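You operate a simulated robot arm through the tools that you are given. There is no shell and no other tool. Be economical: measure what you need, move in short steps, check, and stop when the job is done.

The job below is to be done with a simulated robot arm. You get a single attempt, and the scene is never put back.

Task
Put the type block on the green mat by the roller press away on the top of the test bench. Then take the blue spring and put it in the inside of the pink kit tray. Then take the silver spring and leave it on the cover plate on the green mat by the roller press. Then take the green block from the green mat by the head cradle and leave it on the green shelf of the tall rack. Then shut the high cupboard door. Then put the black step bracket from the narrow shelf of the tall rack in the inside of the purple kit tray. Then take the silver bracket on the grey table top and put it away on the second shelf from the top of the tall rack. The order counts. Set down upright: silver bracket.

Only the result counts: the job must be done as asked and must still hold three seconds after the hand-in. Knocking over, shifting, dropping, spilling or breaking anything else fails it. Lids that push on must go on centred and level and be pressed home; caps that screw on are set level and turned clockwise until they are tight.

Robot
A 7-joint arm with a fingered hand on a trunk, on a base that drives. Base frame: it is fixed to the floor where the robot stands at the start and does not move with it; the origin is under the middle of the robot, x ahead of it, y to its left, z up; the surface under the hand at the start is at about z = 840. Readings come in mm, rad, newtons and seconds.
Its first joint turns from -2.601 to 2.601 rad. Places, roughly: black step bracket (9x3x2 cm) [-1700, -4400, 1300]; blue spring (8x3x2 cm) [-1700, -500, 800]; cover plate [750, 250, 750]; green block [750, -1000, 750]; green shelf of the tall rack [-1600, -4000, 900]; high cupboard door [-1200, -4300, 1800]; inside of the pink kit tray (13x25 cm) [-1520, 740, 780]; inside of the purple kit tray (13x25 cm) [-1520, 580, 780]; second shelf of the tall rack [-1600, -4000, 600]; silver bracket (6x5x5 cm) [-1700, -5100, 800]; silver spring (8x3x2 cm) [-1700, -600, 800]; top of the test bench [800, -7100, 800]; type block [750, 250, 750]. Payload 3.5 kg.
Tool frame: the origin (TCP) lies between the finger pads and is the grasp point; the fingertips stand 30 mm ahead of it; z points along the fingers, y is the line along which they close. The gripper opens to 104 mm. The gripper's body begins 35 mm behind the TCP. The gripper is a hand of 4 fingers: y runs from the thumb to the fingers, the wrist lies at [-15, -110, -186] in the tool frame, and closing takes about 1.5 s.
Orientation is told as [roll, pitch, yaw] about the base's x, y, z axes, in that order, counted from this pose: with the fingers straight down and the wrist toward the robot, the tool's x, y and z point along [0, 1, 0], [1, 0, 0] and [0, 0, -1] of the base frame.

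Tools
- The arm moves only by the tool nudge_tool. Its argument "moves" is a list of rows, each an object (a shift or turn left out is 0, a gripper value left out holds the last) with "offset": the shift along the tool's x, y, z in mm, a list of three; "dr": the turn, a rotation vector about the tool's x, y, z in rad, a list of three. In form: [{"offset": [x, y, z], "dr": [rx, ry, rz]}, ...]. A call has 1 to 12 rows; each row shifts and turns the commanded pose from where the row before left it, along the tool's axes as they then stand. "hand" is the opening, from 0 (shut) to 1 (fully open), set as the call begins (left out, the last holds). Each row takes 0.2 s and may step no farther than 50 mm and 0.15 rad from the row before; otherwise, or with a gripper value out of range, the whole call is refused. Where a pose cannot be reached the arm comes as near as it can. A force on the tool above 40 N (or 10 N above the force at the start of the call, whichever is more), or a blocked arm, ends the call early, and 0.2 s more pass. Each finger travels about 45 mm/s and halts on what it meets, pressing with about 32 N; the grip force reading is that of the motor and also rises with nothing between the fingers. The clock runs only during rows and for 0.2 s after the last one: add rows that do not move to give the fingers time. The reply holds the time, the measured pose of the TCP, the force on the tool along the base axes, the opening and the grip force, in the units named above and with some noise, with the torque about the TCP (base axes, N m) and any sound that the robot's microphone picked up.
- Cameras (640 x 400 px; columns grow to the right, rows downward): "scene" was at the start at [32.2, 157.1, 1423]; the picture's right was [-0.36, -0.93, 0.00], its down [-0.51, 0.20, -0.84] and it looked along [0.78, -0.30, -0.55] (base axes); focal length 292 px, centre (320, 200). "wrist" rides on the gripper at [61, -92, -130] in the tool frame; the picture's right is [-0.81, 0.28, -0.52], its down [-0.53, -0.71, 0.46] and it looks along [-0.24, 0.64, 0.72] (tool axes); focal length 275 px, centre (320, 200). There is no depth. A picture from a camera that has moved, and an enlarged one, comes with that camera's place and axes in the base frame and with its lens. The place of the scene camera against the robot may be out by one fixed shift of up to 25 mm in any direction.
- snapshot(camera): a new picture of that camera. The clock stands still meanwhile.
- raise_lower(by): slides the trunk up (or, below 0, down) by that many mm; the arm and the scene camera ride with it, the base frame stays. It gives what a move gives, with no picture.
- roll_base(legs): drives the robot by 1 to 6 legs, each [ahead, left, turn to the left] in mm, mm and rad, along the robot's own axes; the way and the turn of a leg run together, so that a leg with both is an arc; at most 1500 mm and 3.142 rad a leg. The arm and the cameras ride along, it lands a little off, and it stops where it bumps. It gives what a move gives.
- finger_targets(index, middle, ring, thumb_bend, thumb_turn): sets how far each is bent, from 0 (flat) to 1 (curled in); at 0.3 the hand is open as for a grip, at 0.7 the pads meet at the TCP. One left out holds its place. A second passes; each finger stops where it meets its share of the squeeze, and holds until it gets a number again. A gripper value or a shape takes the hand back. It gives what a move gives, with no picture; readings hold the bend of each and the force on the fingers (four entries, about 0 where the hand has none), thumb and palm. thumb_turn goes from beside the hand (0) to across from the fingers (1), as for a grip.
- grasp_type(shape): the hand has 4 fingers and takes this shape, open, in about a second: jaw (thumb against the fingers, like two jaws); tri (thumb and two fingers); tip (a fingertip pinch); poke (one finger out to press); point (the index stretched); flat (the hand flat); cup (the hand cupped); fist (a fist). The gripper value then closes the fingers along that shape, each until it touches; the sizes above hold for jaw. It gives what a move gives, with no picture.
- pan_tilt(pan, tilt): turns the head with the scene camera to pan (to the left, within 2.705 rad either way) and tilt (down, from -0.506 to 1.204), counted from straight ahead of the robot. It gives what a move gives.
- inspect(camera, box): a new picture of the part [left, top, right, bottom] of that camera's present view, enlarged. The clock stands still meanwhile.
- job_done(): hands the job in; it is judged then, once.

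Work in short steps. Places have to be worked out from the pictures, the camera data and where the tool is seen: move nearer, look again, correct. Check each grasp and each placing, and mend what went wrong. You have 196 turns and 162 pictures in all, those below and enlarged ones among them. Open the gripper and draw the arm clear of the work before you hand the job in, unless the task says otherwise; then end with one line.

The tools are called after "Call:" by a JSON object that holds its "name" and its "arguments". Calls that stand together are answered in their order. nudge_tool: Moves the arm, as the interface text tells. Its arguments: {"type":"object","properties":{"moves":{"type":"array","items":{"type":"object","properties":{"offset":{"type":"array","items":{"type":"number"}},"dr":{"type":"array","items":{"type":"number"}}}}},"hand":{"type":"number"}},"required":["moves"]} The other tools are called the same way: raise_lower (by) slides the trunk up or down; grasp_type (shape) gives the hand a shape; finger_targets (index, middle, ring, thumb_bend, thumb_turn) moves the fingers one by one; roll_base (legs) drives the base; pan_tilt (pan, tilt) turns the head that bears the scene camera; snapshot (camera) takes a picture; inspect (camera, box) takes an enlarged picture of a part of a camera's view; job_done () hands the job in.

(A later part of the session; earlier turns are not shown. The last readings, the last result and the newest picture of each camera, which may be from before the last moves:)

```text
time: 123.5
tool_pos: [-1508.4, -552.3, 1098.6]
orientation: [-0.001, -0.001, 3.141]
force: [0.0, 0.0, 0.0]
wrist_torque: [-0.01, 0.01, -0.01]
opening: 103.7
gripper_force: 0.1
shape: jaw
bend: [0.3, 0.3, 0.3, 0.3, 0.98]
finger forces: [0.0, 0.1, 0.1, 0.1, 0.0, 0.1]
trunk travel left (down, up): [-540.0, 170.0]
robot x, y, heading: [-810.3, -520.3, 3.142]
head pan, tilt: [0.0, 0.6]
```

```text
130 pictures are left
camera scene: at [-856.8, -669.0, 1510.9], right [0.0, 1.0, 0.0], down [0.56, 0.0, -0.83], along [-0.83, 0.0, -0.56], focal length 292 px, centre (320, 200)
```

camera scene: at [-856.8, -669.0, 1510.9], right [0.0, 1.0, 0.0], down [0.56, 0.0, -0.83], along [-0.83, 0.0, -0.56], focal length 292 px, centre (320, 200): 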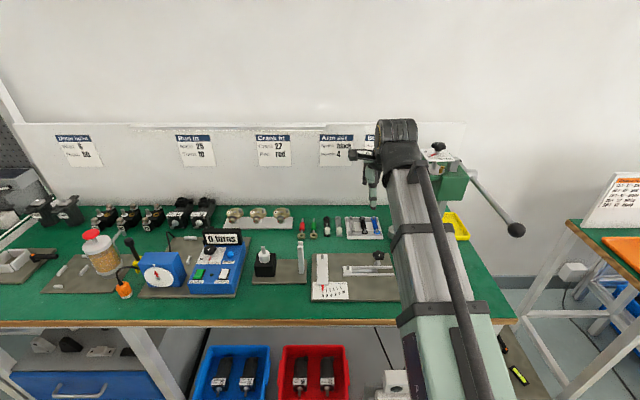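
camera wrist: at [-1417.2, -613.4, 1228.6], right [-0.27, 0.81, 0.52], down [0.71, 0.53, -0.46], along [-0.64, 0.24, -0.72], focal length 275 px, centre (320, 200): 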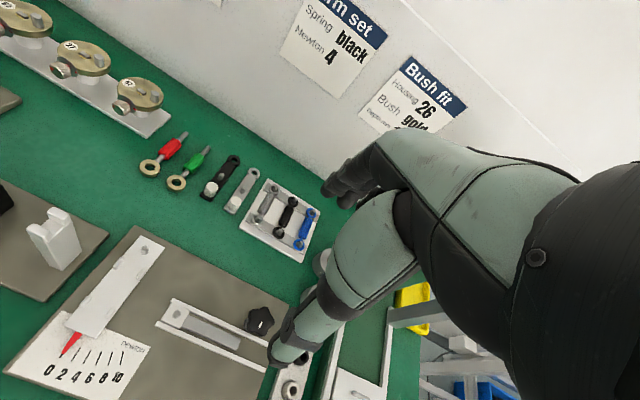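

Call:
{"name": "inspect", "arguments": {"camera": "wrist", "box": [200, 150, 360, 250]}}

Call:
{"name": "inspect", "arguments": {"camera": "scene", "box": [300, 190, 420, 265]}}

```text
4.00 times, centred on (280, 200) of wrist
camera zoom: at [-1417.2, -613.4, 1228.6], right [-0.27, 0.81, 0.52], down [0.71, 0.53, -0.46], along [-0.64, 0.24, -0.72], focal length 1101 px, centre (480, 200)
```

zoom: 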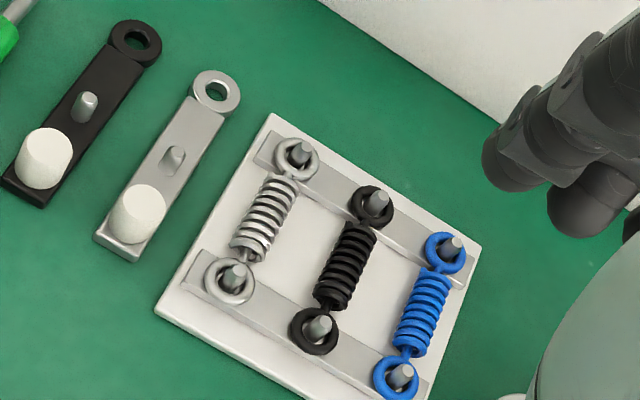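

```text
5.33 times, centred on (360, 228) of scene
camera zoom: at [-856.8, -669.0, 1510.9], right [0.0, 1.0, 0.0], down [0.56, 0.0, -0.83], along [-0.83, 0.0, -0.56], focal length 1556 px, centre (107, 53)
```

zoom: 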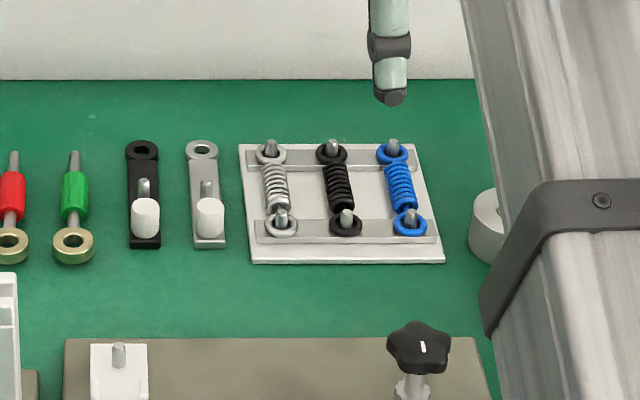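

The springs' end eyes sit on pins; coil long axis lies along x, so I need to pinch across y and lift straight up. Check how much room there is to move the base closer, and look at the "tri" shape.

Call:
{"name": "pan_tilt", "arguments": {"pan": 0.25, "tilt": 1.2}}

Call:
{"name": "snapshot", "arguments": {"camera": "scene"}}

Call:
{"name": "grasp_type", "arguments": {"shape": "tri"}}

Call:
{"name": "snapshot", "arguments": {"camera": "wrist"}}

```text
time: 124.5
tool_pos: [-1508.6, -552.5, 1098.3]
orientation: [-0.002, 0.001, 3.14]
force: [-0.2, -0.2, 0.7]
wrist_torque: [-0.02, 0.01, -0.03]
opening: 103.8
gripper_force: 0.1
shape: jaw
bend: [0.3, 0.3, 0.3, 0.3, 0.98]
finger forces: [0.0, 0.0, 0.0, 0.0, 0.0, 0.1]
trunk travel left (down, up): [-540.0, 170.0]
robot x, y, heading: [-808.0, -523.3, 3.147]
head pan, tilt: [0.25, 1.201]
```

```text
127 pictures are left
camera scene: at [-822.8, -682.9, 1466.3], right [-0.24, 0.97, 0.0], down [0.9, 0.23, -0.36], along [-0.35, -0.09, -0.93], focal length 292 px, centre (320, 200)
```

scene: 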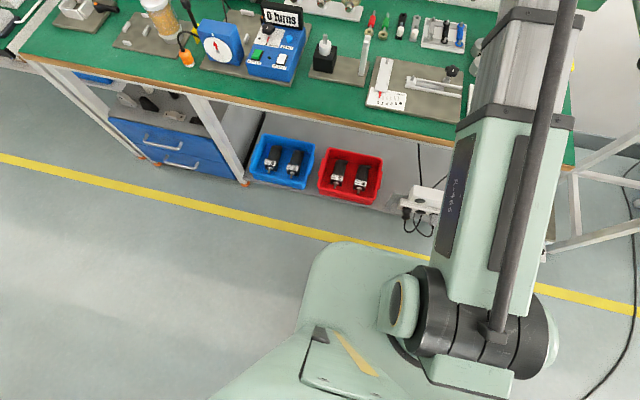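

```text
time: 125.4
tool_pos: [-1508.4, -552.6, 1098.3]
orientation: [0.0, -0.001, 3.14]
force: [-0.4, 0.3, 0.5]
wrist_torque: [-0.02, 0.03, -0.02]
opening: 103.6
gripper_force: 0.1
shape: tri
bend: [0.3, 0.3, 0.99, 0.3, 0.98]
finger forces: [0.0, 0.0, 0.1, 0.0, 0.0, 0.0]
trunk travel left (down, up): [-540.0, 170.0]
robot x, y, heading: [-806.1, -516.3, 3.142]
head pan, tilt: [0.25, 1.201]
```

```text
126 pictures are left
camera wrist: at [-1417.3, -613.4, 1228.6], right [-0.27, 0.81, 0.52], down [0.71, 0.53, -0.46], along [-0.64, 0.25, -0.72], focal length 275 px, centre (320, 200)
```

wrist: 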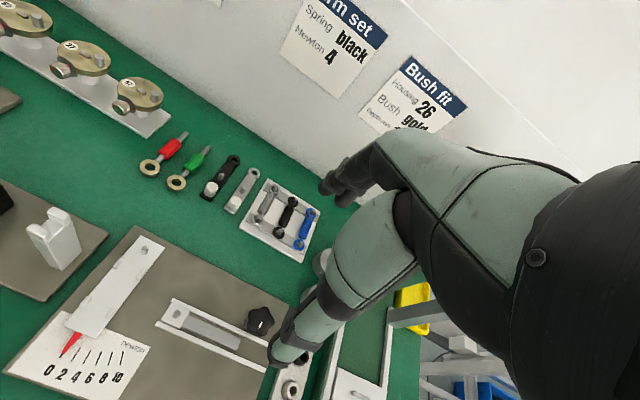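

There's ≈150 mm clearance ahead of the base. Move 110 mm closer, then yaw the hand +90° so the thumb is on the −y side.

Call:
{"name": "roll_base", "arguments": {"legs": [[110, 0, 0]]}}

Call:
{"name": "nudge_tool", "arguments": {"moves": [{"dr": [0, 0, 0.1428]}, {"dr": [0, 0, 0.1428]}, {"dr": [0, 0, 0.1428]}, {"dr": [0, 0, 0.1428]}, {"dr": [0, 0, 0.1428]}, {"dr": [0, 0, 0.1428]}, {"dr": [0, 0, 0.1428]}, {"dr": [0, 0, 0.1428]}, {"dr": [0, 0, 0.1428]}, {"dr": [0, 0, 0.1428]}, {"dr": [0, 0, 0.1428]}]}}

Call:
{"name": "snapshot", "arguments": {"camera": "wrist"}}

```text
time: 126.6
tool_pos: [-1618.3, -552.6, 1097.8]
orientation: [0.0, -0.001, 3.139]
force: [-0.7, -1.1, 0.1]
wrist_torque: [0.01, -0.01, 0.01]
opening: 103.7
gripper_force: 0.1
shape: tri
bend: [0.3, 0.3, 0.99, 0.3, 0.98]
finger forces: [0.1, 0.1, 0.1, 0.0, 0.0, 0.0]
trunk travel left (down, up): [-540.0, 170.0]
robot x, y, heading: [-917.8, -521.6, 3.141]
head pan, tilt: [0.25, 1.201]
```

```text
time: 129.0
tool_pos: [-1619.5, -552.9, 1098.5]
orientation: [0.0, 0.001, 1.568]
force: [0.3, -0.5, -0.1]
wrist_torque: [0.01, 0.02, 0.01]
opening: 103.8
gripper_force: 0.0
shape: tri
bend: [0.3, 0.3, 0.99, 0.3, 0.98]
finger forces: [0.0, 0.0, 0.1, 0.1, 0.0, 0.0]
trunk travel left (down, up): [-540.0, 170.0]
robot x, y, heading: [-921.3, -515.8, 3.141]
head pan, tilt: [0.25, 1.201]
```

```text
125 pictures are left
camera wrist: at [-1681.1, -643.7, 1228.4], right [0.81, 0.27, 0.52], down [0.53, -0.72, -0.46], along [0.25, 0.64, -0.72], focal length 275 px, centre (320, 200)
```

wrist: 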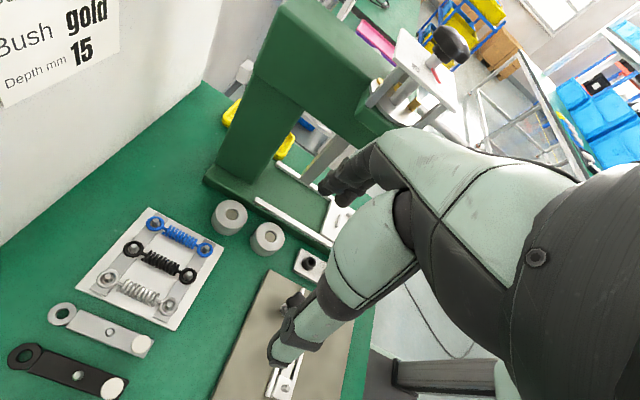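

Blue spring centre triangulated at (-1718,-476,799), exactly along x, with 45 mm pitch to the black one. Narrow the grip to ~38 mm, move above, and look.

Call:
{"name": "nudge_tool", "arguments": {"hand": 0.37, "moves": [{"offset": [25, 19, 0]}, {"offset": [25, 19, 20]}, {"offset": [25, 19, 30]}, {"offset": [24, 19, 30]}, {"offset": [0, 0, 45]}, {"offset": [0, 0, 45]}, {"offset": [0, 0, 40]}, {}, {}]}}

Call:
{"name": "snapshot", "arguments": {"camera": "wrist"}}

```text
time: 131.0
tool_pos: [-1719.6, -480.2, 888.5]
orientation: [0.0, 0.0, 1.569]
force: [0.4, -0.5, 0.1]
wrist_torque: [0.03, 0.01, 0.0]
opening: 38.9
gripper_force: 0.1
shape: tri
bend: [0.74, 0.5, 0.99, 0.73, 1.0]
finger forces: [0.0, 0.0, 0.0, 0.1, 0.0, 0.0]
trunk travel left (down, up): [-540.0, 170.0]
robot x, y, heading: [-917.2, -518.2, 3.14]
head pan, tilt: [0.25, 1.201]
```

```text
124 pictures are left
camera wrist: at [-1781.3, -570.8, 1018.4], right [0.81, 0.27, 0.52], down [0.53, -0.71, -0.46], along [0.24, 0.64, -0.72], focal length 275 px, centre (320, 200)
```

wrist: 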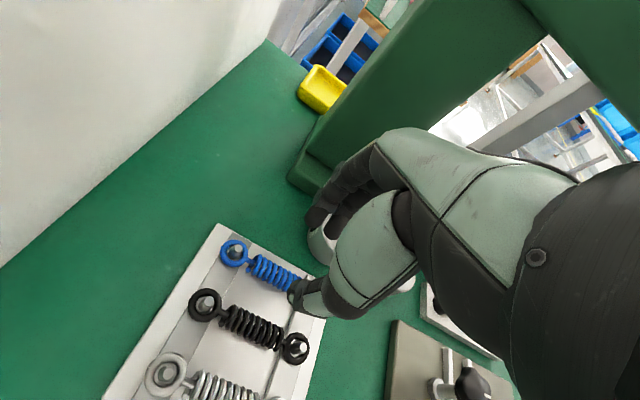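

Call:
{"name": "inspect", "arguments": {"camera": "wrist", "box": [220, 160, 420, 285]}}

Call:
{"name": "pan_tilt", "arguments": {"pan": 0.0, "tilt": 0.75}}

Call:
{"name": "inspect", "arguments": {"camera": "scene", "box": [330, 100, 530, 225]}}

```text
3.20 times, centred on (320, 222) of wrist
camera zoom: at [-1781.3, -570.8, 1018.4], right [0.81, 0.27, 0.52], down [0.53, -0.71, -0.46], along [0.24, 0.64, -0.72], focal length 881 px, centre (320, 128)
```

zoom: 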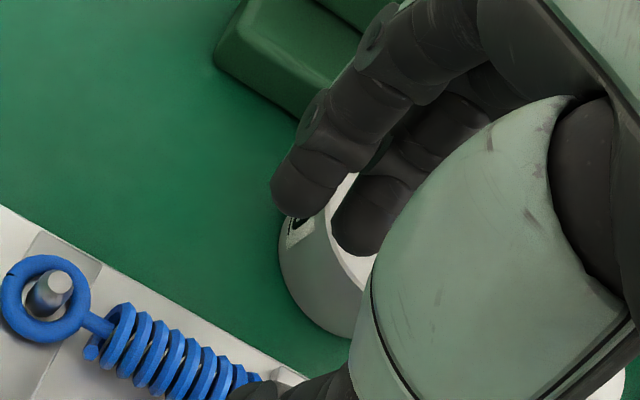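

```text
time: 131.9
tool_pos: [-1720.5, -481.3, 887.5]
orientation: [0.0, 0.001, 1.569]
force: [0.0, 0.1, 0.2]
wrist_torque: [0.0, 0.01, 0.0]
opening: 39.0
gripper_force: 0.0
shape: tri
bend: [0.74, 0.5, 0.99, 0.73, 1.0]
finger forces: [0.0, 0.0, 0.0, 0.0, 0.1, 0.1]
trunk travel left (down, up): [-540.0, 170.0]
robot x, y, heading: [-916.7, -514.9, 3.14]
head pan, tilt: [0.0, 0.75]
```

```text
3.20 times, centred on (430, 162) of scene
camera zoom: at [-961.9, -668.9, 1497.9], right [0.0, 1.0, 0.0], down [0.68, 0.0, -0.73], along [-0.73, 0.0, -0.68], focal length 933 px, centre (-32, 320)
```

zoom: 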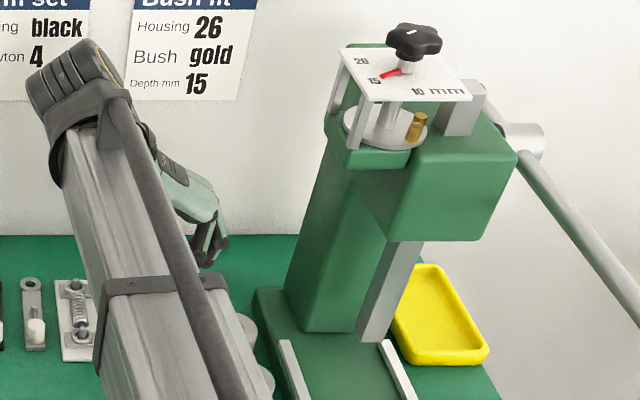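

Align (tool +4, +5) and come down to z≈845 to check clearance from the neighbouring spring and bush.

Call:
{"name": "nudge_tool", "arguments": {"moves": [{"offset": [4, 5, 20]}, {"offset": [0, 0, 22]}]}}

Call:
{"name": "inspect", "arguments": {"camera": "wrist", "box": [200, 160, 400, 285]}}

```text
time: 132.5
tool_pos: [-1722.5, -473.1, 847.0]
orientation: [-0.001, 0.0, 1.57]
force: [-0.3, 0.5, 0.0]
wrist_torque: [-0.01, 0.0, 0.02]
opening: 38.8
gripper_force: 0.0
shape: tri
bend: [0.74, 0.5, 0.99, 0.73, 1.0]
finger forces: [0.0, 0.0, 0.0, 0.0, 0.1, 0.0]
trunk travel left (down, up): [-540.0, 170.0]
robot x, y, heading: [-919.6, -519.3, 3.139]
head pan, tilt: [0.0, 0.75]
```

```text
3.20 times, centred on (300, 222) of wrist
camera zoom: at [-1785.0, -564.4, 977.1], right [0.81, 0.27, 0.52], down [0.53, -0.71, -0.46], along [0.24, 0.64, -0.72], focal length 881 px, centre (384, 128)
```

zoom: 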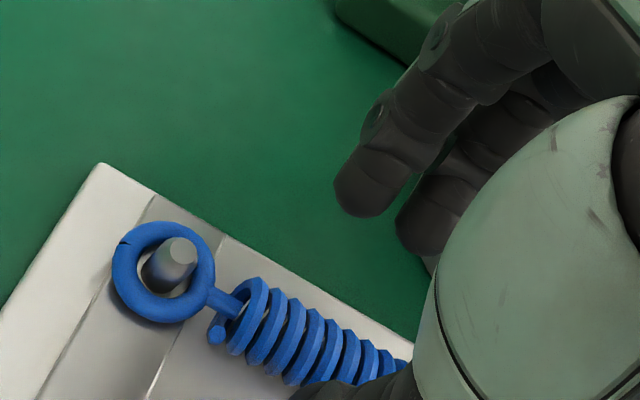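

Lower to z≈822 in small steps and watch for forces.

Call:
{"name": "nudge_tool", "arguments": {"moves": [{"offset": [0, -2, 9]}, {"offset": [0, 0, 8]}, {"offset": [0, 0, 8]}]}}

Call:
{"name": "snapshot", "arguments": {"camera": "wrist"}}

```text
time: 133.3
tool_pos: [-1723.0, -474.7, 821.2]
orientation: [-0.001, -0.002, 1.569]
force: [-0.1, 0.1, 0.3]
wrist_torque: [-0.01, 0.0, -0.01]
opening: 38.9
gripper_force: 0.2
shape: tri
bend: [0.74, 0.5, 0.99, 0.73, 1.0]
finger forces: [0.0, 0.1, 0.0, 0.0, 0.0, 0.1]
trunk travel left (down, up): [-540.0, 170.0]
robot x, y, heading: [-916.6, -519.0, 3.135]
head pan, tilt: [0.0, 0.75]
```

```text
120 pictures are left
camera wrist: at [-1784.7, -565.5, 951.8], right [0.81, 0.27, 0.52], down [0.53, -0.71, -0.46], along [0.24, 0.64, -0.72], focal length 275 px, centre (320, 200)
```

wrist: 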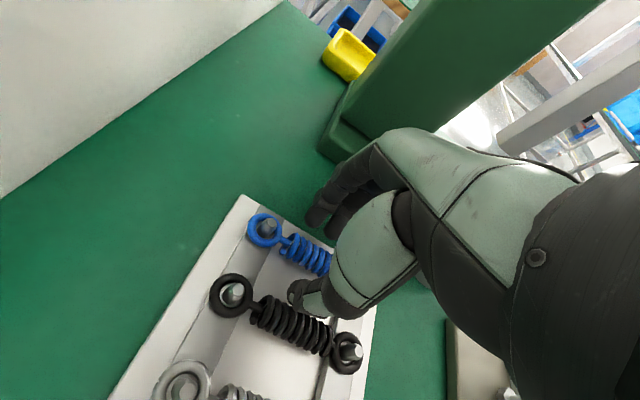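

Thumb sits between blue and black, fingers beyond blue. Close.

Call:
{"name": "nudge_tool", "arguments": {"hand": 0, "moves": [{}, {}, {}, {}, {}, {}]}}

Call:
{"name": "inspect", "arguments": {"camera": "wrist", "box": [200, 160, 400, 285]}}

```text
time: 134.7
tool_pos: [-1722.5, -474.2, 822.5]
orientation: [0.0, 0.002, 1.569]
force: [-0.8, -0.6, 3.7]
wrist_torque: [-0.05, 0.02, 0.01]
opening: 11.6
gripper_force: 32.1
shape: tri
bend: [0.72, 0.64, 1.0, 0.74, 1.0]
finger forces: [13.8, 13.1, 0.0, 0.1, 28.2, 0.0]
trunk travel left (down, up): [-540.0, 170.0]
robot x, y, heading: [-915.6, -516.3, 3.138]
head pan, tilt: [0.0, 0.75]
```

```text
3.20 times, centred on (300, 222) of wrist
camera zoom: at [-1784.5, -565.7, 952.1], right [0.81, 0.27, 0.52], down [0.53, -0.71, -0.46], along [0.24, 0.64, -0.72], focal length 881 px, centre (384, 128)
```

zoom: 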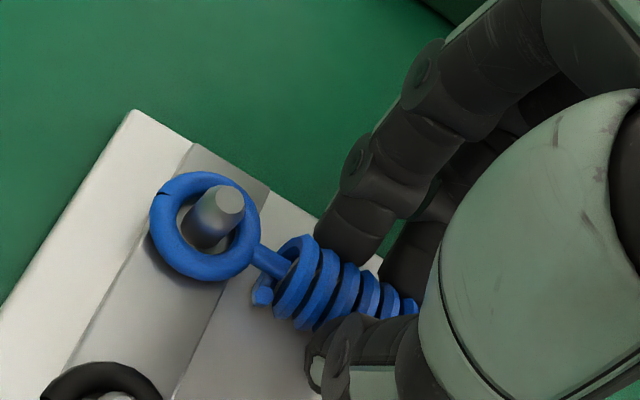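

Gripped evenly by thumb, index and middle. Lift straight up gently.

Call:
{"name": "nudge_tool", "arguments": {"moves": [{"offset": [0, 0, -5]}, {"offset": [0, 0, -8]}, {"offset": [0, 0, -12]}, {"offset": [0, 0, -20]}, {"offset": [0, 0, -30]}]}}

Call:
{"name": "snapshot", "arguments": {"camera": "wrist"}}

```text
time: 135.9
tool_pos: [-1720.6, -474.4, 896.0]
orientation: [0.001, 0.0, 1.569]
force: [-0.5, -0.3, -1.6]
wrist_torque: [0.0, 0.04, -0.01]
opening: 11.5
gripper_force: 31.7
shape: tri
bend: [0.72, 0.64, 1.0, 0.74, 1.0]
finger forces: [13.3, 12.8, 0.0, 0.0, 26.0, 0.1]
trunk travel left (down, up): [-540.0, 170.0]
robot x, y, heading: [-916.8, -520.1, 3.134]
head pan, tilt: [0.0, 0.75]
```

```text
118 pictures are left
camera wrist: at [-1783.0, -565.3, 1026.6], right [0.81, 0.27, 0.52], down [0.53, -0.71, -0.46], along [0.24, 0.64, -0.72], focal length 275 px, centre (320, 200)
```

wrist: 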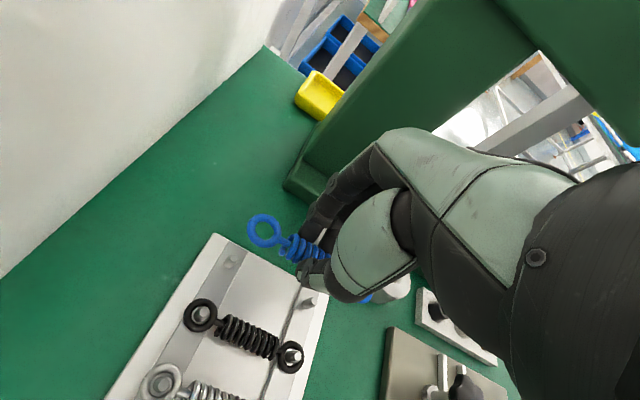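

Blue spring is free. Raise, back out, strafe right (+y) to the tray table.

Call:
{"name": "raise_lower", "arguments": {"by": 165}}

Call:
{"name": "roll_base", "arguments": {"legs": [[-500, 0, 0], [0, -1180, 0]]}}

Call:
{"name": "snapshot", "arguments": {"camera": "scene"}}

Call:
{"name": "snapshot", "arguments": {"camera": "wrist"}}

```text
time: 137.8
tool_pos: [-1721.1, -474.4, 1060.7]
orientation: [-0.001, 0.0, 1.57]
force: [0.0, -0.2, -0.8]
wrist_torque: [-0.04, 0.01, -0.04]
opening: 11.6
gripper_force: 32.0
shape: tri
bend: [0.72, 0.64, 1.0, 0.74, 1.0]
finger forces: [13.2, 12.7, 0.0, 0.0, 26.0, 0.0]
trunk travel left (down, up): [-705.0, 5.0]
robot x, y, heading: [-917.3, -516.3, 3.14]
head pan, tilt: [0.0, 0.75]
```

```text
time: 146.3
tool_pos: [-1215.0, 727.0, 1060.2]
orientation: [0.001, 0.0, 1.555]
force: [-0.6, 0.2, -1.2]
wrist_torque: [0.01, 0.01, 0.01]
opening: 11.3
gripper_force: 31.6
shape: tri
bend: [0.72, 0.64, 1.0, 0.74, 1.0]
finger forces: [13.2, 12.7, 0.0, 0.0, 25.9, 0.0]
trunk travel left (down, up): [-705.0, 5.0]
robot x, y, heading: [-409.9, 671.7, 3.126]
head pan, tilt: [0.0, 0.75]
```

```text
117 pictures are left
camera scene: at [-457.5, 523.0, 1663.0], right [0.01, 1.0, 0.0], down [0.68, -0.01, -0.73], along [-0.73, 0.01, -0.68], focal length 292 px, centre (320, 200)
```

scene: 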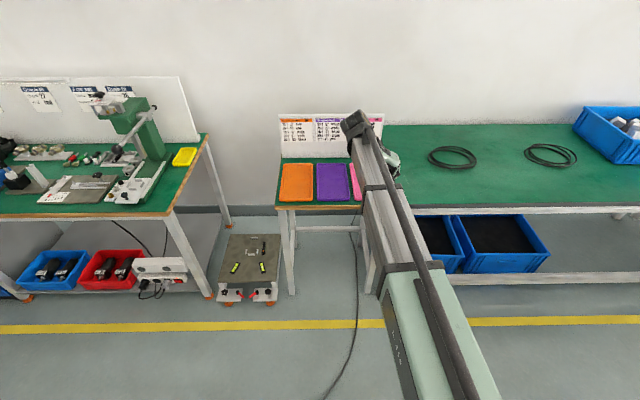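

```text
116 pictures are left
camera wrist: at [-1277.1, 636.7, 1191.4], right [0.81, 0.26, 0.52], down [0.52, -0.72, -0.46], along [0.25, 0.64, -0.72], focal length 275 px, centre (320, 200)
```

wrist: 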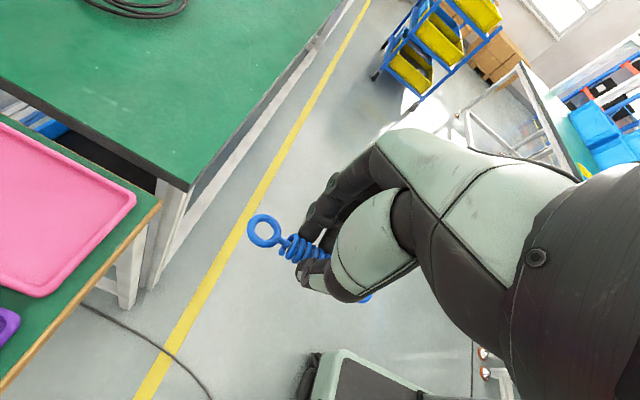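

Pink tray is to the left of the hand; drive 300 mm forward to bring it under.

Call:
{"name": "roll_base", "arguments": {"legs": [[300, 0, 0.015]]}}

Call:
{"name": "snapshot", "arguments": {"camera": "wrist"}}

Call:
{"name": "snapshot", "arguments": {"camera": "scene"}}

```text
time: 148.4
tool_pos: [-1517.1, 715.3, 1059.9]
orientation: [-0.001, -0.001, 1.573]
force: [0.4, 0.4, -1.0]
wrist_torque: [-0.02, 0.0, 0.0]
opening: 11.5
gripper_force: 32.0
shape: tri
bend: [0.72, 0.64, 1.0, 0.74, 1.0]
finger forces: [13.3, 12.8, 0.0, 0.1, 25.8, 0.0]
trunk travel left (down, up): [-705.0, 5.0]
robot x, y, heading: [-713.1, 675.3, -3.137]
head pan, tilt: [0.0, 0.75]
```

```text
115 pictures are left
camera wrist: at [-1578.7, 625.1, 1190.7], right [0.81, 0.28, 0.52], down [0.53, -0.71, -0.45], along [0.24, 0.64, -0.72], focal length 275 px, centre (320, 200)
```

wrist: 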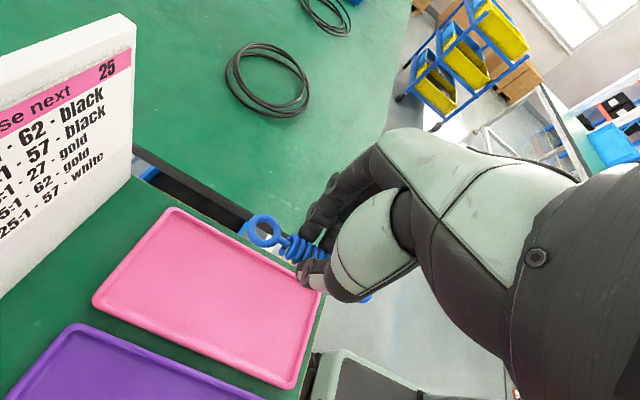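

```text
114 pictures are left
camera scene: at [-757.5, 524.0, 1662.9], right [0.0, 1.0, 0.0], down [0.68, 0.0, -0.73], along [-0.73, 0.0, -0.68], focal length 292 px, centre (320, 200)
```

scene: 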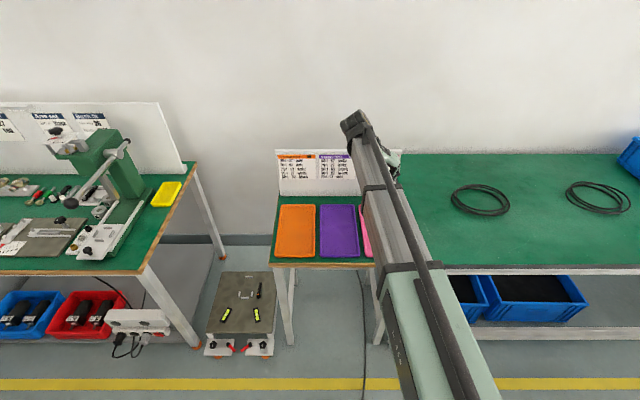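

Tray centre ≈(-1522,738), rim z≈800. Centre the hand over it and lower by the trunk to TCP 860.

Call:
{"name": "nudge_tool", "arguments": {"moves": [{"offset": [5, 23, 0]}]}}

Call:
{"name": "raise_lower", "arguments": {"by": -200}}

Call:
{"name": "snapshot", "arguments": {"camera": "wrist"}}

```text
time: 148.8
tool_pos: [-1522.1, 738.6, 1061.7]
orientation: [0.0, 0.0, 1.573]
force: [-0.2, 0.2, -0.2]
wrist_torque: [-0.02, -0.01, -0.04]
opening: 11.3
gripper_force: 32.1
shape: tri
bend: [0.72, 0.64, 1.0, 0.74, 1.0]
finger forces: [13.2, 12.7, 0.0, 0.0, 26.0, 0.0]
trunk travel left (down, up): [-705.0, 5.0]
robot x, y, heading: [-711.1, 673.4, -3.144]
head pan, tilt: [0.0, 0.75]
```

```text
time: 150.9
tool_pos: [-1521.5, 739.1, 860.9]
orientation: [0.001, -0.001, 1.573]
force: [0.3, 0.6, -0.3]
wrist_torque: [0.02, 0.02, -0.01]
opening: 11.3
gripper_force: 31.6
shape: tri
bend: [0.72, 0.64, 1.0, 0.74, 1.0]
finger forces: [13.1, 12.7, 0.0, 0.0, 25.7, 0.1]
trunk travel left (down, up): [-505.0, 205.0]
robot x, y, heading: [-709.7, 677.7, -3.14]
head pan, tilt: [0.0, 0.75]
```

```text
113 pictures are left
camera wrist: at [-1583.6, 648.0, 991.7], right [0.81, 0.28, 0.52], down [0.53, -0.71, -0.46], along [0.24, 0.64, -0.72], focal length 275 px, centre (320, 200)
```

wrist: 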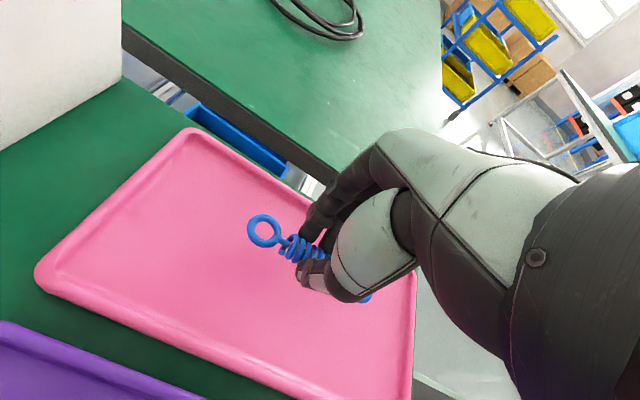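

Well centred over the tray. Lower in steps feeling for contact.

Call:
{"name": "nudge_tool", "arguments": {"moves": [{"offset": [0, 0, 20]}, {"offset": [0, 0, 10]}, {"offset": [0, 0, 3]}, {"offset": [0, 0, 3]}]}}

Call:
{"name": "inspect", "arguments": {"camera": "wrist", "box": [200, 160, 400, 285]}}

```text
time: 151.9
tool_pos: [-1521.7, 738.4, 824.3]
orientation: [0.001, 0.0, 1.573]
force: [0.7, -0.1, -0.1]
wrist_torque: [-0.02, 0.01, 0.01]
opening: 11.7
gripper_force: 31.8
shape: tri
bend: [0.72, 0.64, 1.0, 0.74, 1.0]
finger forces: [13.2, 12.7, 0.1, 0.1, 25.9, 0.0]
trunk travel left (down, up): [-505.0, 205.0]
robot x, y, heading: [-711.7, 676.0, -3.14]
head pan, tilt: [0.0, 0.75]
```

```text
3.20 times, centred on (300, 222) of wrist
camera zoom: at [-1583.7, 647.6, 955.0], right [0.81, 0.28, 0.52], down [0.53, -0.71, -0.46], along [0.24, 0.64, -0.72], focal length 881 px, centre (384, 128)
```

zoom: 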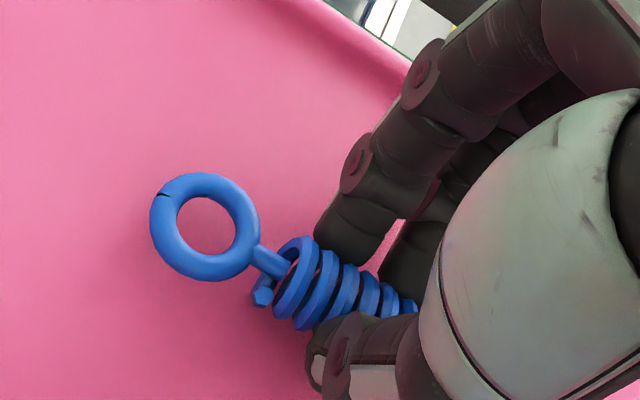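

Not yet down; continue in 2–3 mm steps.

Call:
{"name": "nudge_tool", "arguments": {"moves": [{"offset": [0, 0, 3]}, {"offset": [0, 0, 2]}, {"offset": [0, 0, 2]}]}}

Call:
{"name": "nudge_tool", "arguments": {"moves": [{"offset": [0, 0, 2]}, {"offset": [0, 0, 2]}, {"offset": [0, 0, 2]}]}}

Call:
{"name": "inspect", "arguments": {"camera": "wrist", "box": [200, 160, 400, 285]}}

```text
time: 152.8
tool_pos: [-1521.6, 738.6, 822.4]
orientation: [0.005, 0.0, 1.572]
force: [-4.0, -1.5, 30.1]
wrist_torque: [-0.09, 0.09, 0.0]
opening: 12.2
gripper_force: 32.1
shape: tri
bend: [0.72, 0.64, 1.0, 0.74, 1.0]
finger forces: [18.4, 18.9, 0.1, 0.0, 40.1, 0.1]
trunk travel left (down, up): [-505.0, 205.0]
robot x, y, heading: [-713.9, 672.9, -3.14]
head pan, tilt: [0.0, 0.75]
```

```text
time: 153.2
tool_pos: [-1523.1, 738.8, 821.1]
orientation: [0.009, -0.003, 1.572]
force: [1.0, -2.1, 25.3]
wrist_torque: [-0.07, 0.0, -0.01]
opening: 13.0
gripper_force: 32.2
shape: tri
bend: [0.72, 0.64, 1.0, 0.74, 1.0]
finger forces: [17.8, 17.5, 0.1, 0.1, 38.7, 0.1]
trunk travel left (down, up): [-505.0, 205.0]
robot x, y, heading: [-712.6, 671.8, -3.141]
head pan, tilt: [0.0, 0.75]
stopped in row 2: the force on the tool passed its limit at 43 N (the readings are from after the stop); the commanded pose is now the measured one
```

```text
3.20 times, centred on (300, 222) of wrist
camera zoom: at [-1582.6, 647.2, 951.9], right [0.81, 0.27, 0.51], down [0.53, -0.71, -0.46], along [0.24, 0.65, -0.72], focal length 881 px, centre (384, 128)
```

zoom: 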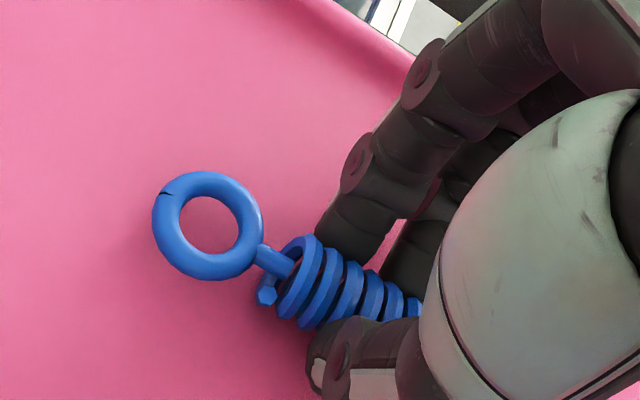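

Firm contact; ease up 2 mm, open, and lift.

Call:
{"name": "nudge_tool", "arguments": {"moves": [{"offset": [0, 0, -2]}]}}

Call:
{"name": "nudge_tool", "arguments": {"hand": 0.55, "moves": [{}, {}, {}, {}, {}]}}

Call:
{"name": "nudge_tool", "arguments": {"moves": [{"offset": [0, 0, -10]}, {"offset": [0, 0, -30]}, {"offset": [0, 0, -40]}, {"offset": [0, 0, -45]}]}}

Call:
{"name": "snapshot", "arguments": {"camera": "wrist"}}

```text
time: 153.6
tool_pos: [-1522.9, 739.1, 822.4]
orientation: [0.008, -0.002, 1.573]
force: [-1.0, -0.7, 23.1]
wrist_torque: [-0.07, 0.03, 0.01]
opening: 13.0
gripper_force: 32.1
shape: tri
bend: [0.72, 0.64, 1.0, 0.74, 1.0]
finger forces: [18.1, 17.4, 0.0, 0.0, 37.9, 0.1]
trunk travel left (down, up): [-505.0, 205.0]
robot x, y, heading: [-712.0, 676.9, -3.139]
head pan, tilt: [0.0, 0.75]
```

```text
time: 154.8
tool_pos: [-1523.4, 740.2, 819.1]
orientation: [0.004, -0.003, 1.573]
force: [0.3, -0.6, 0.1]
wrist_torque: [0.02, -0.02, 0.01]
opening: 56.8
gripper_force: 0.0
shape: tri
bend: [0.74, 0.43, 0.99, 0.67, 1.0]
finger forces: [0.0, 0.0, 0.0, 0.1, 0.0, 0.0]
trunk travel left (down, up): [-505.0, 205.0]
robot x, y, heading: [-714.4, 671.3, -3.141]
head pan, tilt: [0.0, 0.75]
```

```text
time: 155.8
tool_pos: [-1522.7, 739.5, 945.0]
orientation: [0.004, -0.001, 1.574]
force: [0.6, -0.2, -0.2]
wrist_torque: [-0.02, -0.01, -0.01]
opening: 57.0
gripper_force: 0.1
shape: tri
bend: [0.74, 0.43, 0.99, 0.67, 1.0]
finger forces: [0.0, 0.0, 0.0, 0.0, 0.1, 0.1]
trunk travel left (down, up): [-505.0, 205.0]
robot x, y, heading: [-716.8, 675.0, -3.145]
head pan, tilt: [0.0, 0.75]
```

```text
110 pictures are left
camera wrist: at [-1583.6, 648.9, 1076.0], right [0.81, 0.28, 0.52], down [0.53, -0.71, -0.46], along [0.24, 0.65, -0.72], focal length 275 px, centre (320, 200)
```

wrist: 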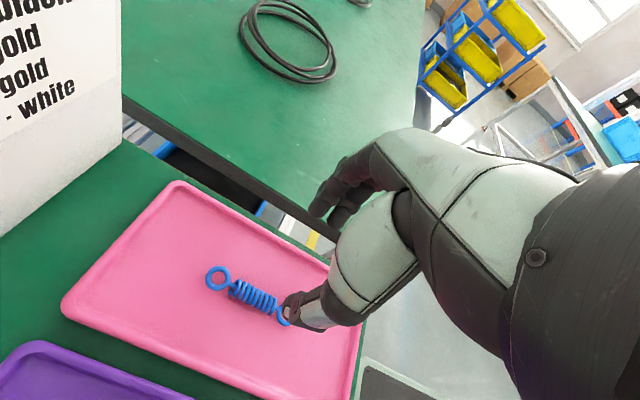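

Blue spring rests well inside the pink tray. Now retreat, drive back to the spring rack, and flip the hand 180° so the thumb goes in the silver/black gap.

Call:
{"name": "raise_lower", "arguments": {"by": 140}}

Call:
{"name": "roll_base", "arguments": {"legs": [[-500, 0, 0], [0, 1275, 0]]}}

Call:
{"name": "nudge_tool", "arguments": {"moves": [{"dr": [0, 0, -0.1428]}, {"dr": [0, 0, -0.1428]}, {"dr": [0, 0, -0.1428]}, {"dr": [0, 0, -0.1428]}, {"dr": [0, 0, -0.1428]}, {"dr": [0, 0, -0.1428]}, {"dr": [0, 0, -0.1428]}, {"dr": [0, 0, -0.1428]}, {"dr": [0, 0, -0.1428]}, {"dr": [0, 0, -0.1428]}, {"dr": [0, 0, -0.1428]}]}}

Call:
{"name": "nudge_tool", "arguments": {"moves": [{"dr": [0, 0, -0.1428]}, {"dr": [0, 0, -0.1428]}, {"dr": [0, 0, -0.1428]}, {"dr": [0, 0, -0.1428]}, {"dr": [0, 0, -0.1428]}, {"dr": [0, 0, -0.1428]}, {"dr": [0, 0, -0.1428]}, {"dr": [0, 0, -0.1428]}, {"dr": [0, 0, -0.1428]}, {"dr": [0, 0, -0.1428]}, {"dr": [0, 0, -0.1428]}]}}

Call:
{"name": "snapshot", "arguments": {"camera": "scene"}}

```text
time: 157.5
tool_pos: [-1522.5, 740.0, 1084.4]
orientation: [0.004, 0.0, 1.572]
force: [-0.1, -0.1, 0.1]
wrist_torque: [-0.01, -0.02, 0.01]
opening: 56.6
gripper_force: 0.1
shape: tri
bend: [0.74, 0.43, 0.99, 0.67, 1.0]
finger forces: [0.0, 0.1, 0.0, 0.1, 0.1, 0.1]
trunk travel left (down, up): [-645.0, 65.0]
robot x, y, heading: [-712.1, 672.1, -3.138]
head pan, tilt: [0.0, 0.75]
```

```text
time: 166.4
tool_pos: [-1026.9, -533.2, 1084.9]
orientation: [0.002, -0.002, 1.572]
force: [0.7, 0.5, 0.2]
wrist_torque: [0.01, -0.01, 0.02]
opening: 56.8
gripper_force: 0.0
shape: tri
bend: [0.74, 0.43, 0.99, 0.67, 1.0]
finger forces: [0.0, 0.1, 0.0, 0.1, 0.0, 0.1]
trunk travel left (down, up): [-645.0, 65.0]
robot x, y, heading: [-216.5, -598.0, -3.141]
head pan, tilt: [0.0, 0.75]
```

```text
time: 168.8
tool_pos: [-1026.8, -532.2, 1084.5]
orientation: [-0.002, -0.005, -3.138]
force: [0.2, 0.1, 0.1]
wrist_torque: [-0.01, 0.02, -0.02]
opening: 57.0
gripper_force: 0.1
shape: tri
bend: [0.74, 0.43, 0.99, 0.67, 1.0]
finger forces: [0.1, 0.0, 0.1, 0.0, 0.0, 0.0]
trunk travel left (down, up): [-645.0, 65.0]
robot x, y, heading: [-214.5, -595.7, -3.147]
head pan, tilt: [0.0, 0.75]
```

```text
time: 171.2
tool_pos: [-1025.4, -532.1, 1084.7]
orientation: [-0.003, 0.002, -1.569]
force: [-0.5, 0.1, -0.5]
wrist_torque: [-0.03, -0.01, 0.01]
opening: 56.7
gripper_force: 0.0
shape: tri
bend: [0.74, 0.43, 0.99, 0.67, 1.0]
finger forces: [0.0, 0.1, 0.0, 0.0, 0.1, 0.1]
trunk travel left (down, up): [-645.0, 65.0]
robot x, y, heading: [-215.8, -597.9, -3.139]
head pan, tilt: [0.0, 0.75]
```

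```text
109 pictures are left
camera scene: at [-260.2, -748.4, 1603.0], right [0.0, 1.0, 0.0], down [0.68, 0.0, -0.73], along [-0.73, 0.0, -0.68], focal length 292 px, centre (320, 200)
```

scene: 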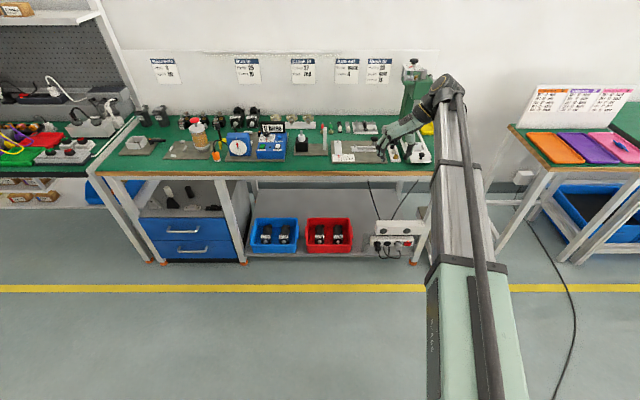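

Flip done. Shift the hand to y≈-565, then drive in 690 mm with the arm high.

Call:
{"name": "nudge_tool", "arguments": {"moves": [{"offset": [0, 33, 0]}]}}

Call:
{"name": "roll_base", "arguments": {"legs": [[690, 0, 0]]}}

Call:
{"name": "snapshot", "arguments": {"camera": "wrist"}}

Call:
{"name": "snapshot", "arguments": {"camera": "scene"}}

```text
time: 171.6
tool_pos: [-1026.1, -564.3, 1084.5]
orientation: [-0.002, 0.002, -1.568]
force: [0.2, -0.1, -0.1]
wrist_torque: [-0.02, -0.01, -0.06]
opening: 57.0
gripper_force: 0.1
shape: tri
bend: [0.74, 0.43, 0.99, 0.67, 1.0]
finger forces: [0.0, 0.1, 0.0, 0.0, 0.0, 0.0]
trunk travel left (down, up): [-645.0, 65.0]
robot x, y, heading: [-219.0, -598.2, -3.139]
head pan, tilt: [0.0, 0.75]
```

```text
time: 175.4
tool_pos: [-1721.0, -564.4, 1082.6]
orientation: [-0.004, 0.002, -1.573]
force: [-0.6, -0.5, -0.2]
wrist_torque: [0.0, -0.02, 0.03]
opening: 57.0
gripper_force: 0.0
shape: tri
bend: [0.74, 0.43, 0.99, 0.67, 1.0]
finger forces: [0.0, 0.1, 0.0, 0.0, 0.0, 0.0]
trunk travel left (down, up): [-645.0, 65.0]
robot x, y, heading: [-910.9, -599.1, 3.143]
head pan, tilt: [0.0, 0.75]
```

```text
108 pictures are left
camera wrist: at [-1658.9, -471.2, 1213.6], right [-0.81, -0.28, 0.52], down [-0.53, 0.71, -0.45], along [-0.25, -0.64, -0.72], focal length 275 px, centre (320, 200)
```

wrist: 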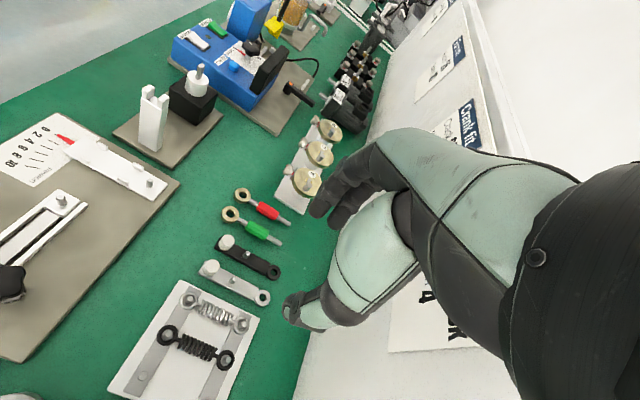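

```text
107 pictures are left
camera scene: at [-955.4, -748.5, 1602.9], right [0.0, 1.0, 0.0], down [0.68, 0.0, -0.73], along [-0.73, 0.0, -0.68], focal length 292 px, centre (320, 200)
```

scene: 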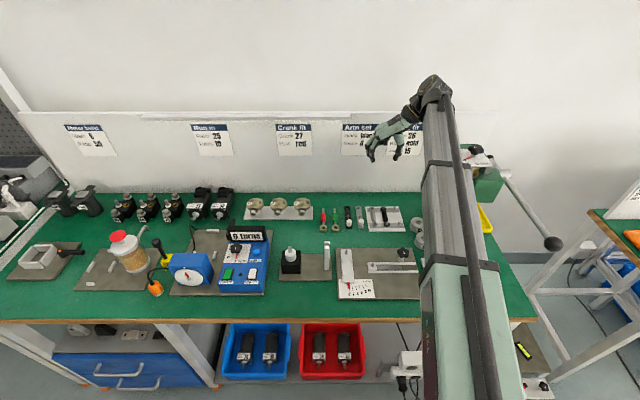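

Silver spring centre (-1720,-563). Narrow the grip, lower by trunk, then look.

Call:
{"name": "nudge_tool", "arguments": {"hand": 0.37, "moves": [{"offset": [3, -1, 0]}, {}, {}, {}]}}

Call:
{"name": "raise_lower", "arguments": {"by": -230}}

Call:
{"name": "snapshot", "arguments": {"camera": "wrist"}}

```text
time: 176.4
tool_pos: [-1716.6, -563.1, 1082.4]
orientation: [-0.004, 0.003, -1.572]
force: [0.3, 0.2, -0.7]
wrist_torque: [-0.03, 0.0, 0.02]
opening: 38.8
gripper_force: 0.0
shape: tri
bend: [0.74, 0.5, 0.99, 0.73, 1.0]
finger forces: [0.1, 0.1, 0.0, 0.0, 0.0, 0.0]
trunk travel left (down, up): [-645.0, 65.0]
robot x, y, heading: [-910.4, -596.5, 3.141]
head pan, tilt: [0.0, 0.75]
```

```text
time: 178.8
tool_pos: [-1716.6, -561.9, 855.1]
orientation: [-0.004, 0.001, -1.574]
force: [0.8, 0.1, 0.7]
wrist_torque: [0.01, 0.01, -0.01]
opening: 38.8
gripper_force: 0.1
shape: tri
bend: [0.74, 0.5, 0.99, 0.73, 1.0]
finger forces: [0.0, 0.1, 0.0, 0.0, 0.0, 0.0]
trunk travel left (down, up): [-415.0, 295.0]
robot x, y, heading: [-916.3, -598.3, 3.139]
head pan, tilt: [0.0, 0.75]
```

```text
106 pictures are left
camera wrist: at [-1655.3, -470.2, 983.9], right [-0.81, -0.28, 0.52], down [-0.53, 0.71, -0.45], along [-0.25, -0.64, -0.72], focal length 275 px, centre (320, 200)
```

wrist: 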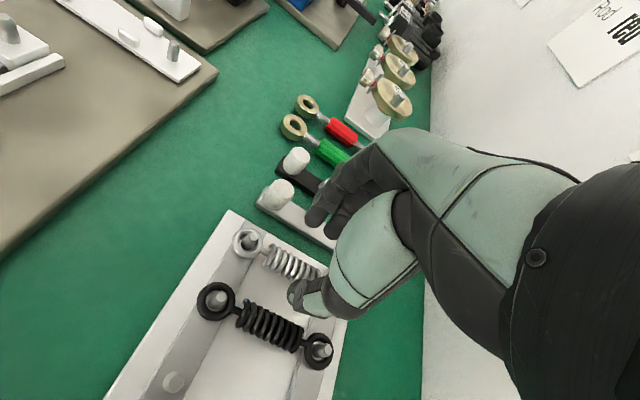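

Aligned. Lower to ~822 in small steps.

Call:
{"name": "nudge_tool", "arguments": {"moves": [{"offset": [0, 0, 9]}, {"offset": [0, 0, 9]}, {"offset": [0, 0, 8]}, {"offset": [0, 0, 6]}]}}

Call:
{"name": "inspect", "arguments": {"camera": "wrist", "box": [200, 130, 440, 280]}}

```text
time: 179.8
tool_pos: [-1717.4, -563.3, 821.4]
orientation: [-0.003, 0.002, -1.572]
force: [0.3, -0.6, 0.4]
wrist_torque: [-0.01, -0.02, 0.01]
opening: 38.6
gripper_force: 0.0
shape: tri
bend: [0.74, 0.5, 0.99, 0.73, 1.0]
finger forces: [0.1, 0.1, 0.0, 0.0, 0.3, 0.0]
trunk travel left (down, up): [-415.0, 295.0]
robot x, y, heading: [-908.8, -600.8, 3.141]
head pan, tilt: [0.0, 0.75]
```

```text
2.67 times, centred on (320, 205) of wrist
camera zoom: at [-1656.0, -470.2, 951.6], right [-0.81, -0.28, 0.52], down [-0.53, 0.71, -0.45], along [-0.25, -0.64, -0.72], focal length 734 px, centre (320, 187)
```

zoom: 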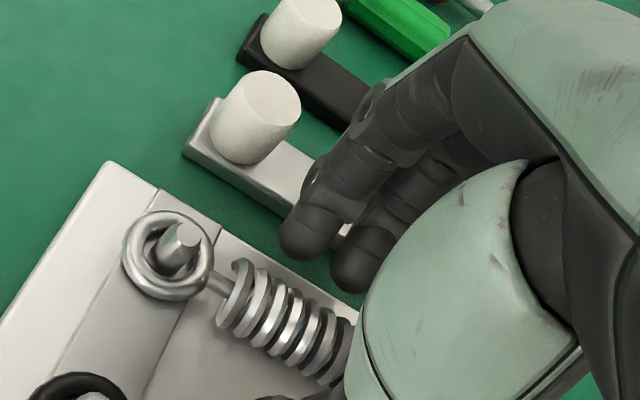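

No contact. Close.

Call:
{"name": "nudge_tool", "arguments": {"hand": 0, "moves": [{}, {}, {}, {}, {}, {}]}}

Call:
{"name": "inspect", "arguments": {"camera": "wrist", "box": [200, 130, 440, 280]}}

```text
time: 181.2
tool_pos: [-1717.0, -562.8, 822.6]
orientation: [-0.003, 0.001, -1.572]
force: [-0.6, -0.4, 3.4]
wrist_torque: [0.03, 0.01, 0.0]
opening: 12.2
gripper_force: 32.1
shape: tri
bend: [0.73, 0.63, 1.0, 0.74, 1.0]
finger forces: [13.9, 13.1, 0.1, 0.1, 27.8, 0.0]
trunk travel left (down, up): [-415.0, 295.0]
robot x, y, heading: [-912.2, -602.0, 3.135]
head pan, tilt: [0.0, 0.75]
```

```text
2.67 times, centred on (320, 205) of wrist
camera zoom: at [-1655.8, -470.1, 951.8], right [-0.81, -0.28, 0.52], down [-0.53, 0.71, -0.45], along [-0.25, -0.64, -0.72], focal length 734 px, centre (320, 187)
```

zoom: 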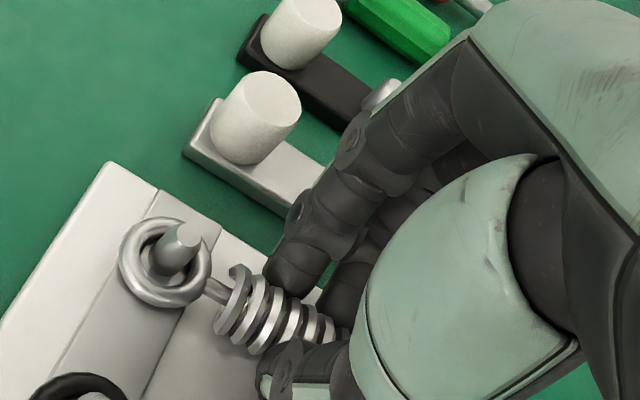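

Gripped. Lift off the pins, then raise the trunk and back out.

Call:
{"name": "nudge_tool", "arguments": {"moves": [{"offset": [0, 0, -5]}, {"offset": [0, 0, -8]}, {"offset": [0, 0, -12]}, {"offset": [0, 0, -20]}, {"offset": [0, 0, -30]}, {"offset": [0, 0, -40]}]}}

Call:
{"name": "raise_lower", "arguments": {"by": 290}}

Call:
{"name": "snapshot", "arguments": {"camera": "wrist"}}

Call:
{"name": "roll_base", "arguments": {"legs": [[-600, 0, 0], [0, 0, 1.571], [0, 0, 1.571]]}}

```text
time: 182.6
tool_pos: [-1717.4, -560.5, 937.9]
orientation: [-0.004, 0.003, -1.573]
force: [0.0, -0.2, -0.6]
wrist_torque: [-0.01, -0.04, 0.01]
opening: 12.2
gripper_force: 32.5
shape: tri
bend: [0.73, 0.63, 1.0, 0.74, 1.0]
finger forces: [13.3, 12.7, 0.0, 0.0, 25.8, 0.1]
trunk travel left (down, up): [-415.0, 295.0]
robot x, y, heading: [-912.2, -597.4, 3.146]
head pan, tilt: [0.0, 0.75]
```

```text
time: 185.6
tool_pos: [-1717.5, -560.8, 1226.7]
orientation: [-0.003, 0.001, -1.572]
force: [-0.5, 0.1, -1.2]
wrist_torque: [0.01, -0.01, -0.02]
opening: 11.8
gripper_force: 31.8
shape: tri
bend: [0.73, 0.63, 1.0, 0.74, 1.0]
finger forces: [13.3, 12.6, 0.0, 0.0, 25.8, 0.1]
trunk travel left (down, up): [-705.0, 5.0]
robot x, y, heading: [-909.8, -599.3, 3.144]
head pan, tilt: [0.0, 0.75]
```

```text
103 pictures are left
camera wrist: at [-1655.2, -469.0, 1357.4], right [-0.81, -0.28, 0.52], down [-0.53, 0.71, -0.45], along [-0.25, -0.64, -0.72], focal length 275 px, centre (320, 200)
```

wrist: 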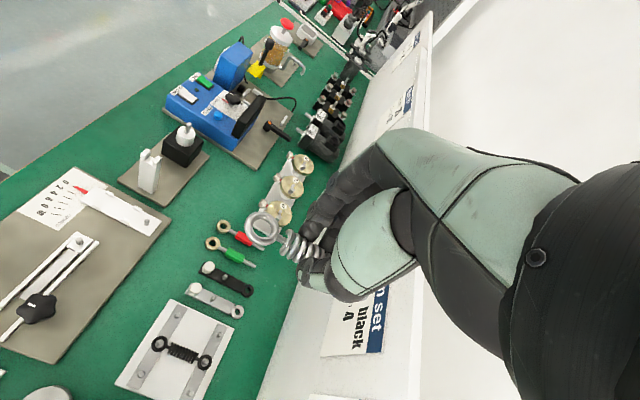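

```text
time: 196.6
tool_pos: [501.6, -618.7, 1227.5]
orientation: [-0.005, 0.002, 1.585]
force: [-0.2, 0.0, -1.2]
wrist_torque: [0.03, 0.01, 0.0]
opening: 11.8
gripper_force: 32.6
shape: tri
bend: [0.73, 0.64, 1.0, 0.74, 1.0]
finger forces: [12.7, 12.0, 0.0, 0.0, 24.7, 0.1]
trunk travel left (down, up): [-705.0, 5.0]
robot x, y, heading: [-303.9, -590.1, 0.014]
head pan, tilt: [0.0, 0.75]
```

Robot faces the first bench. Strafe left ~978, drive ahead 225, and look.

Call:
{"name": "roll_base", "arguments": {"legs": [[0, 978, -0.014], [225, 0, 0]]}}

Call:
{"name": "snapshot", "arguments": {"camera": "wrist"}}

Call:
{"name": "snapshot", "arguments": {"camera": "scene"}}

```text
time: 203.0
tool_pos: [718.9, 356.0, 1226.4]
orientation: [-0.004, 0.002, 1.581]
force: [0.2, 0.1, -0.4]
wrist_torque: [-0.01, 0.0, -0.01]
opening: 11.7
gripper_force: 31.6
shape: tri
bend: [0.73, 0.64, 1.0, 0.74, 1.0]
finger forces: [12.8, 12.0, 0.0, 0.0, 24.7, 0.0]
trunk travel left (down, up): [-705.0, 5.0]
robot x, y, heading: [-91.1, 386.1, 0.007]
head pan, tilt: [0.0, 0.75]
```

```text
102 pictures are left
camera wrist: at [657.0, 264.8, 1356.8], right [0.81, 0.28, 0.52], down [0.54, -0.71, -0.45], along [0.24, 0.65, -0.73], focal length 275 px, centre (320, 200)
```

wrist: 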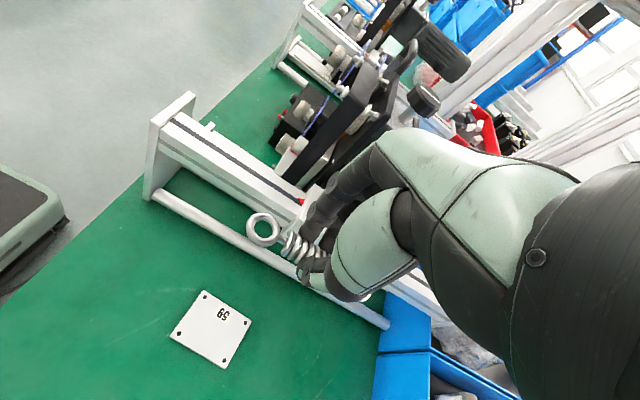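

```text
101 pictures are left
camera scene: at [-56.3, 575.0, 1662.9], right [0.01, -1.0, 0.0], down [-0.68, -0.01, -0.73], along [0.73, 0.01, -0.68], focal length 292 px, centre (320, 200)
```

scene: 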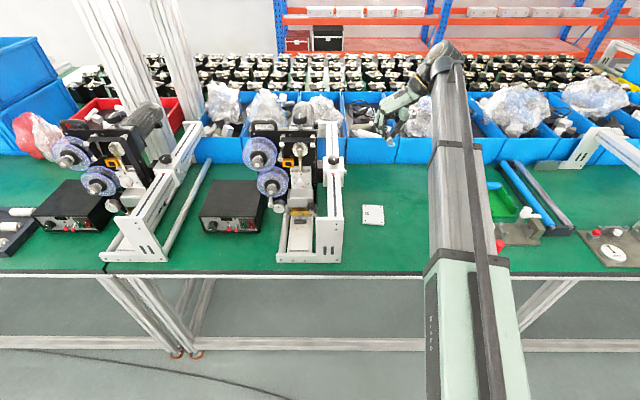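

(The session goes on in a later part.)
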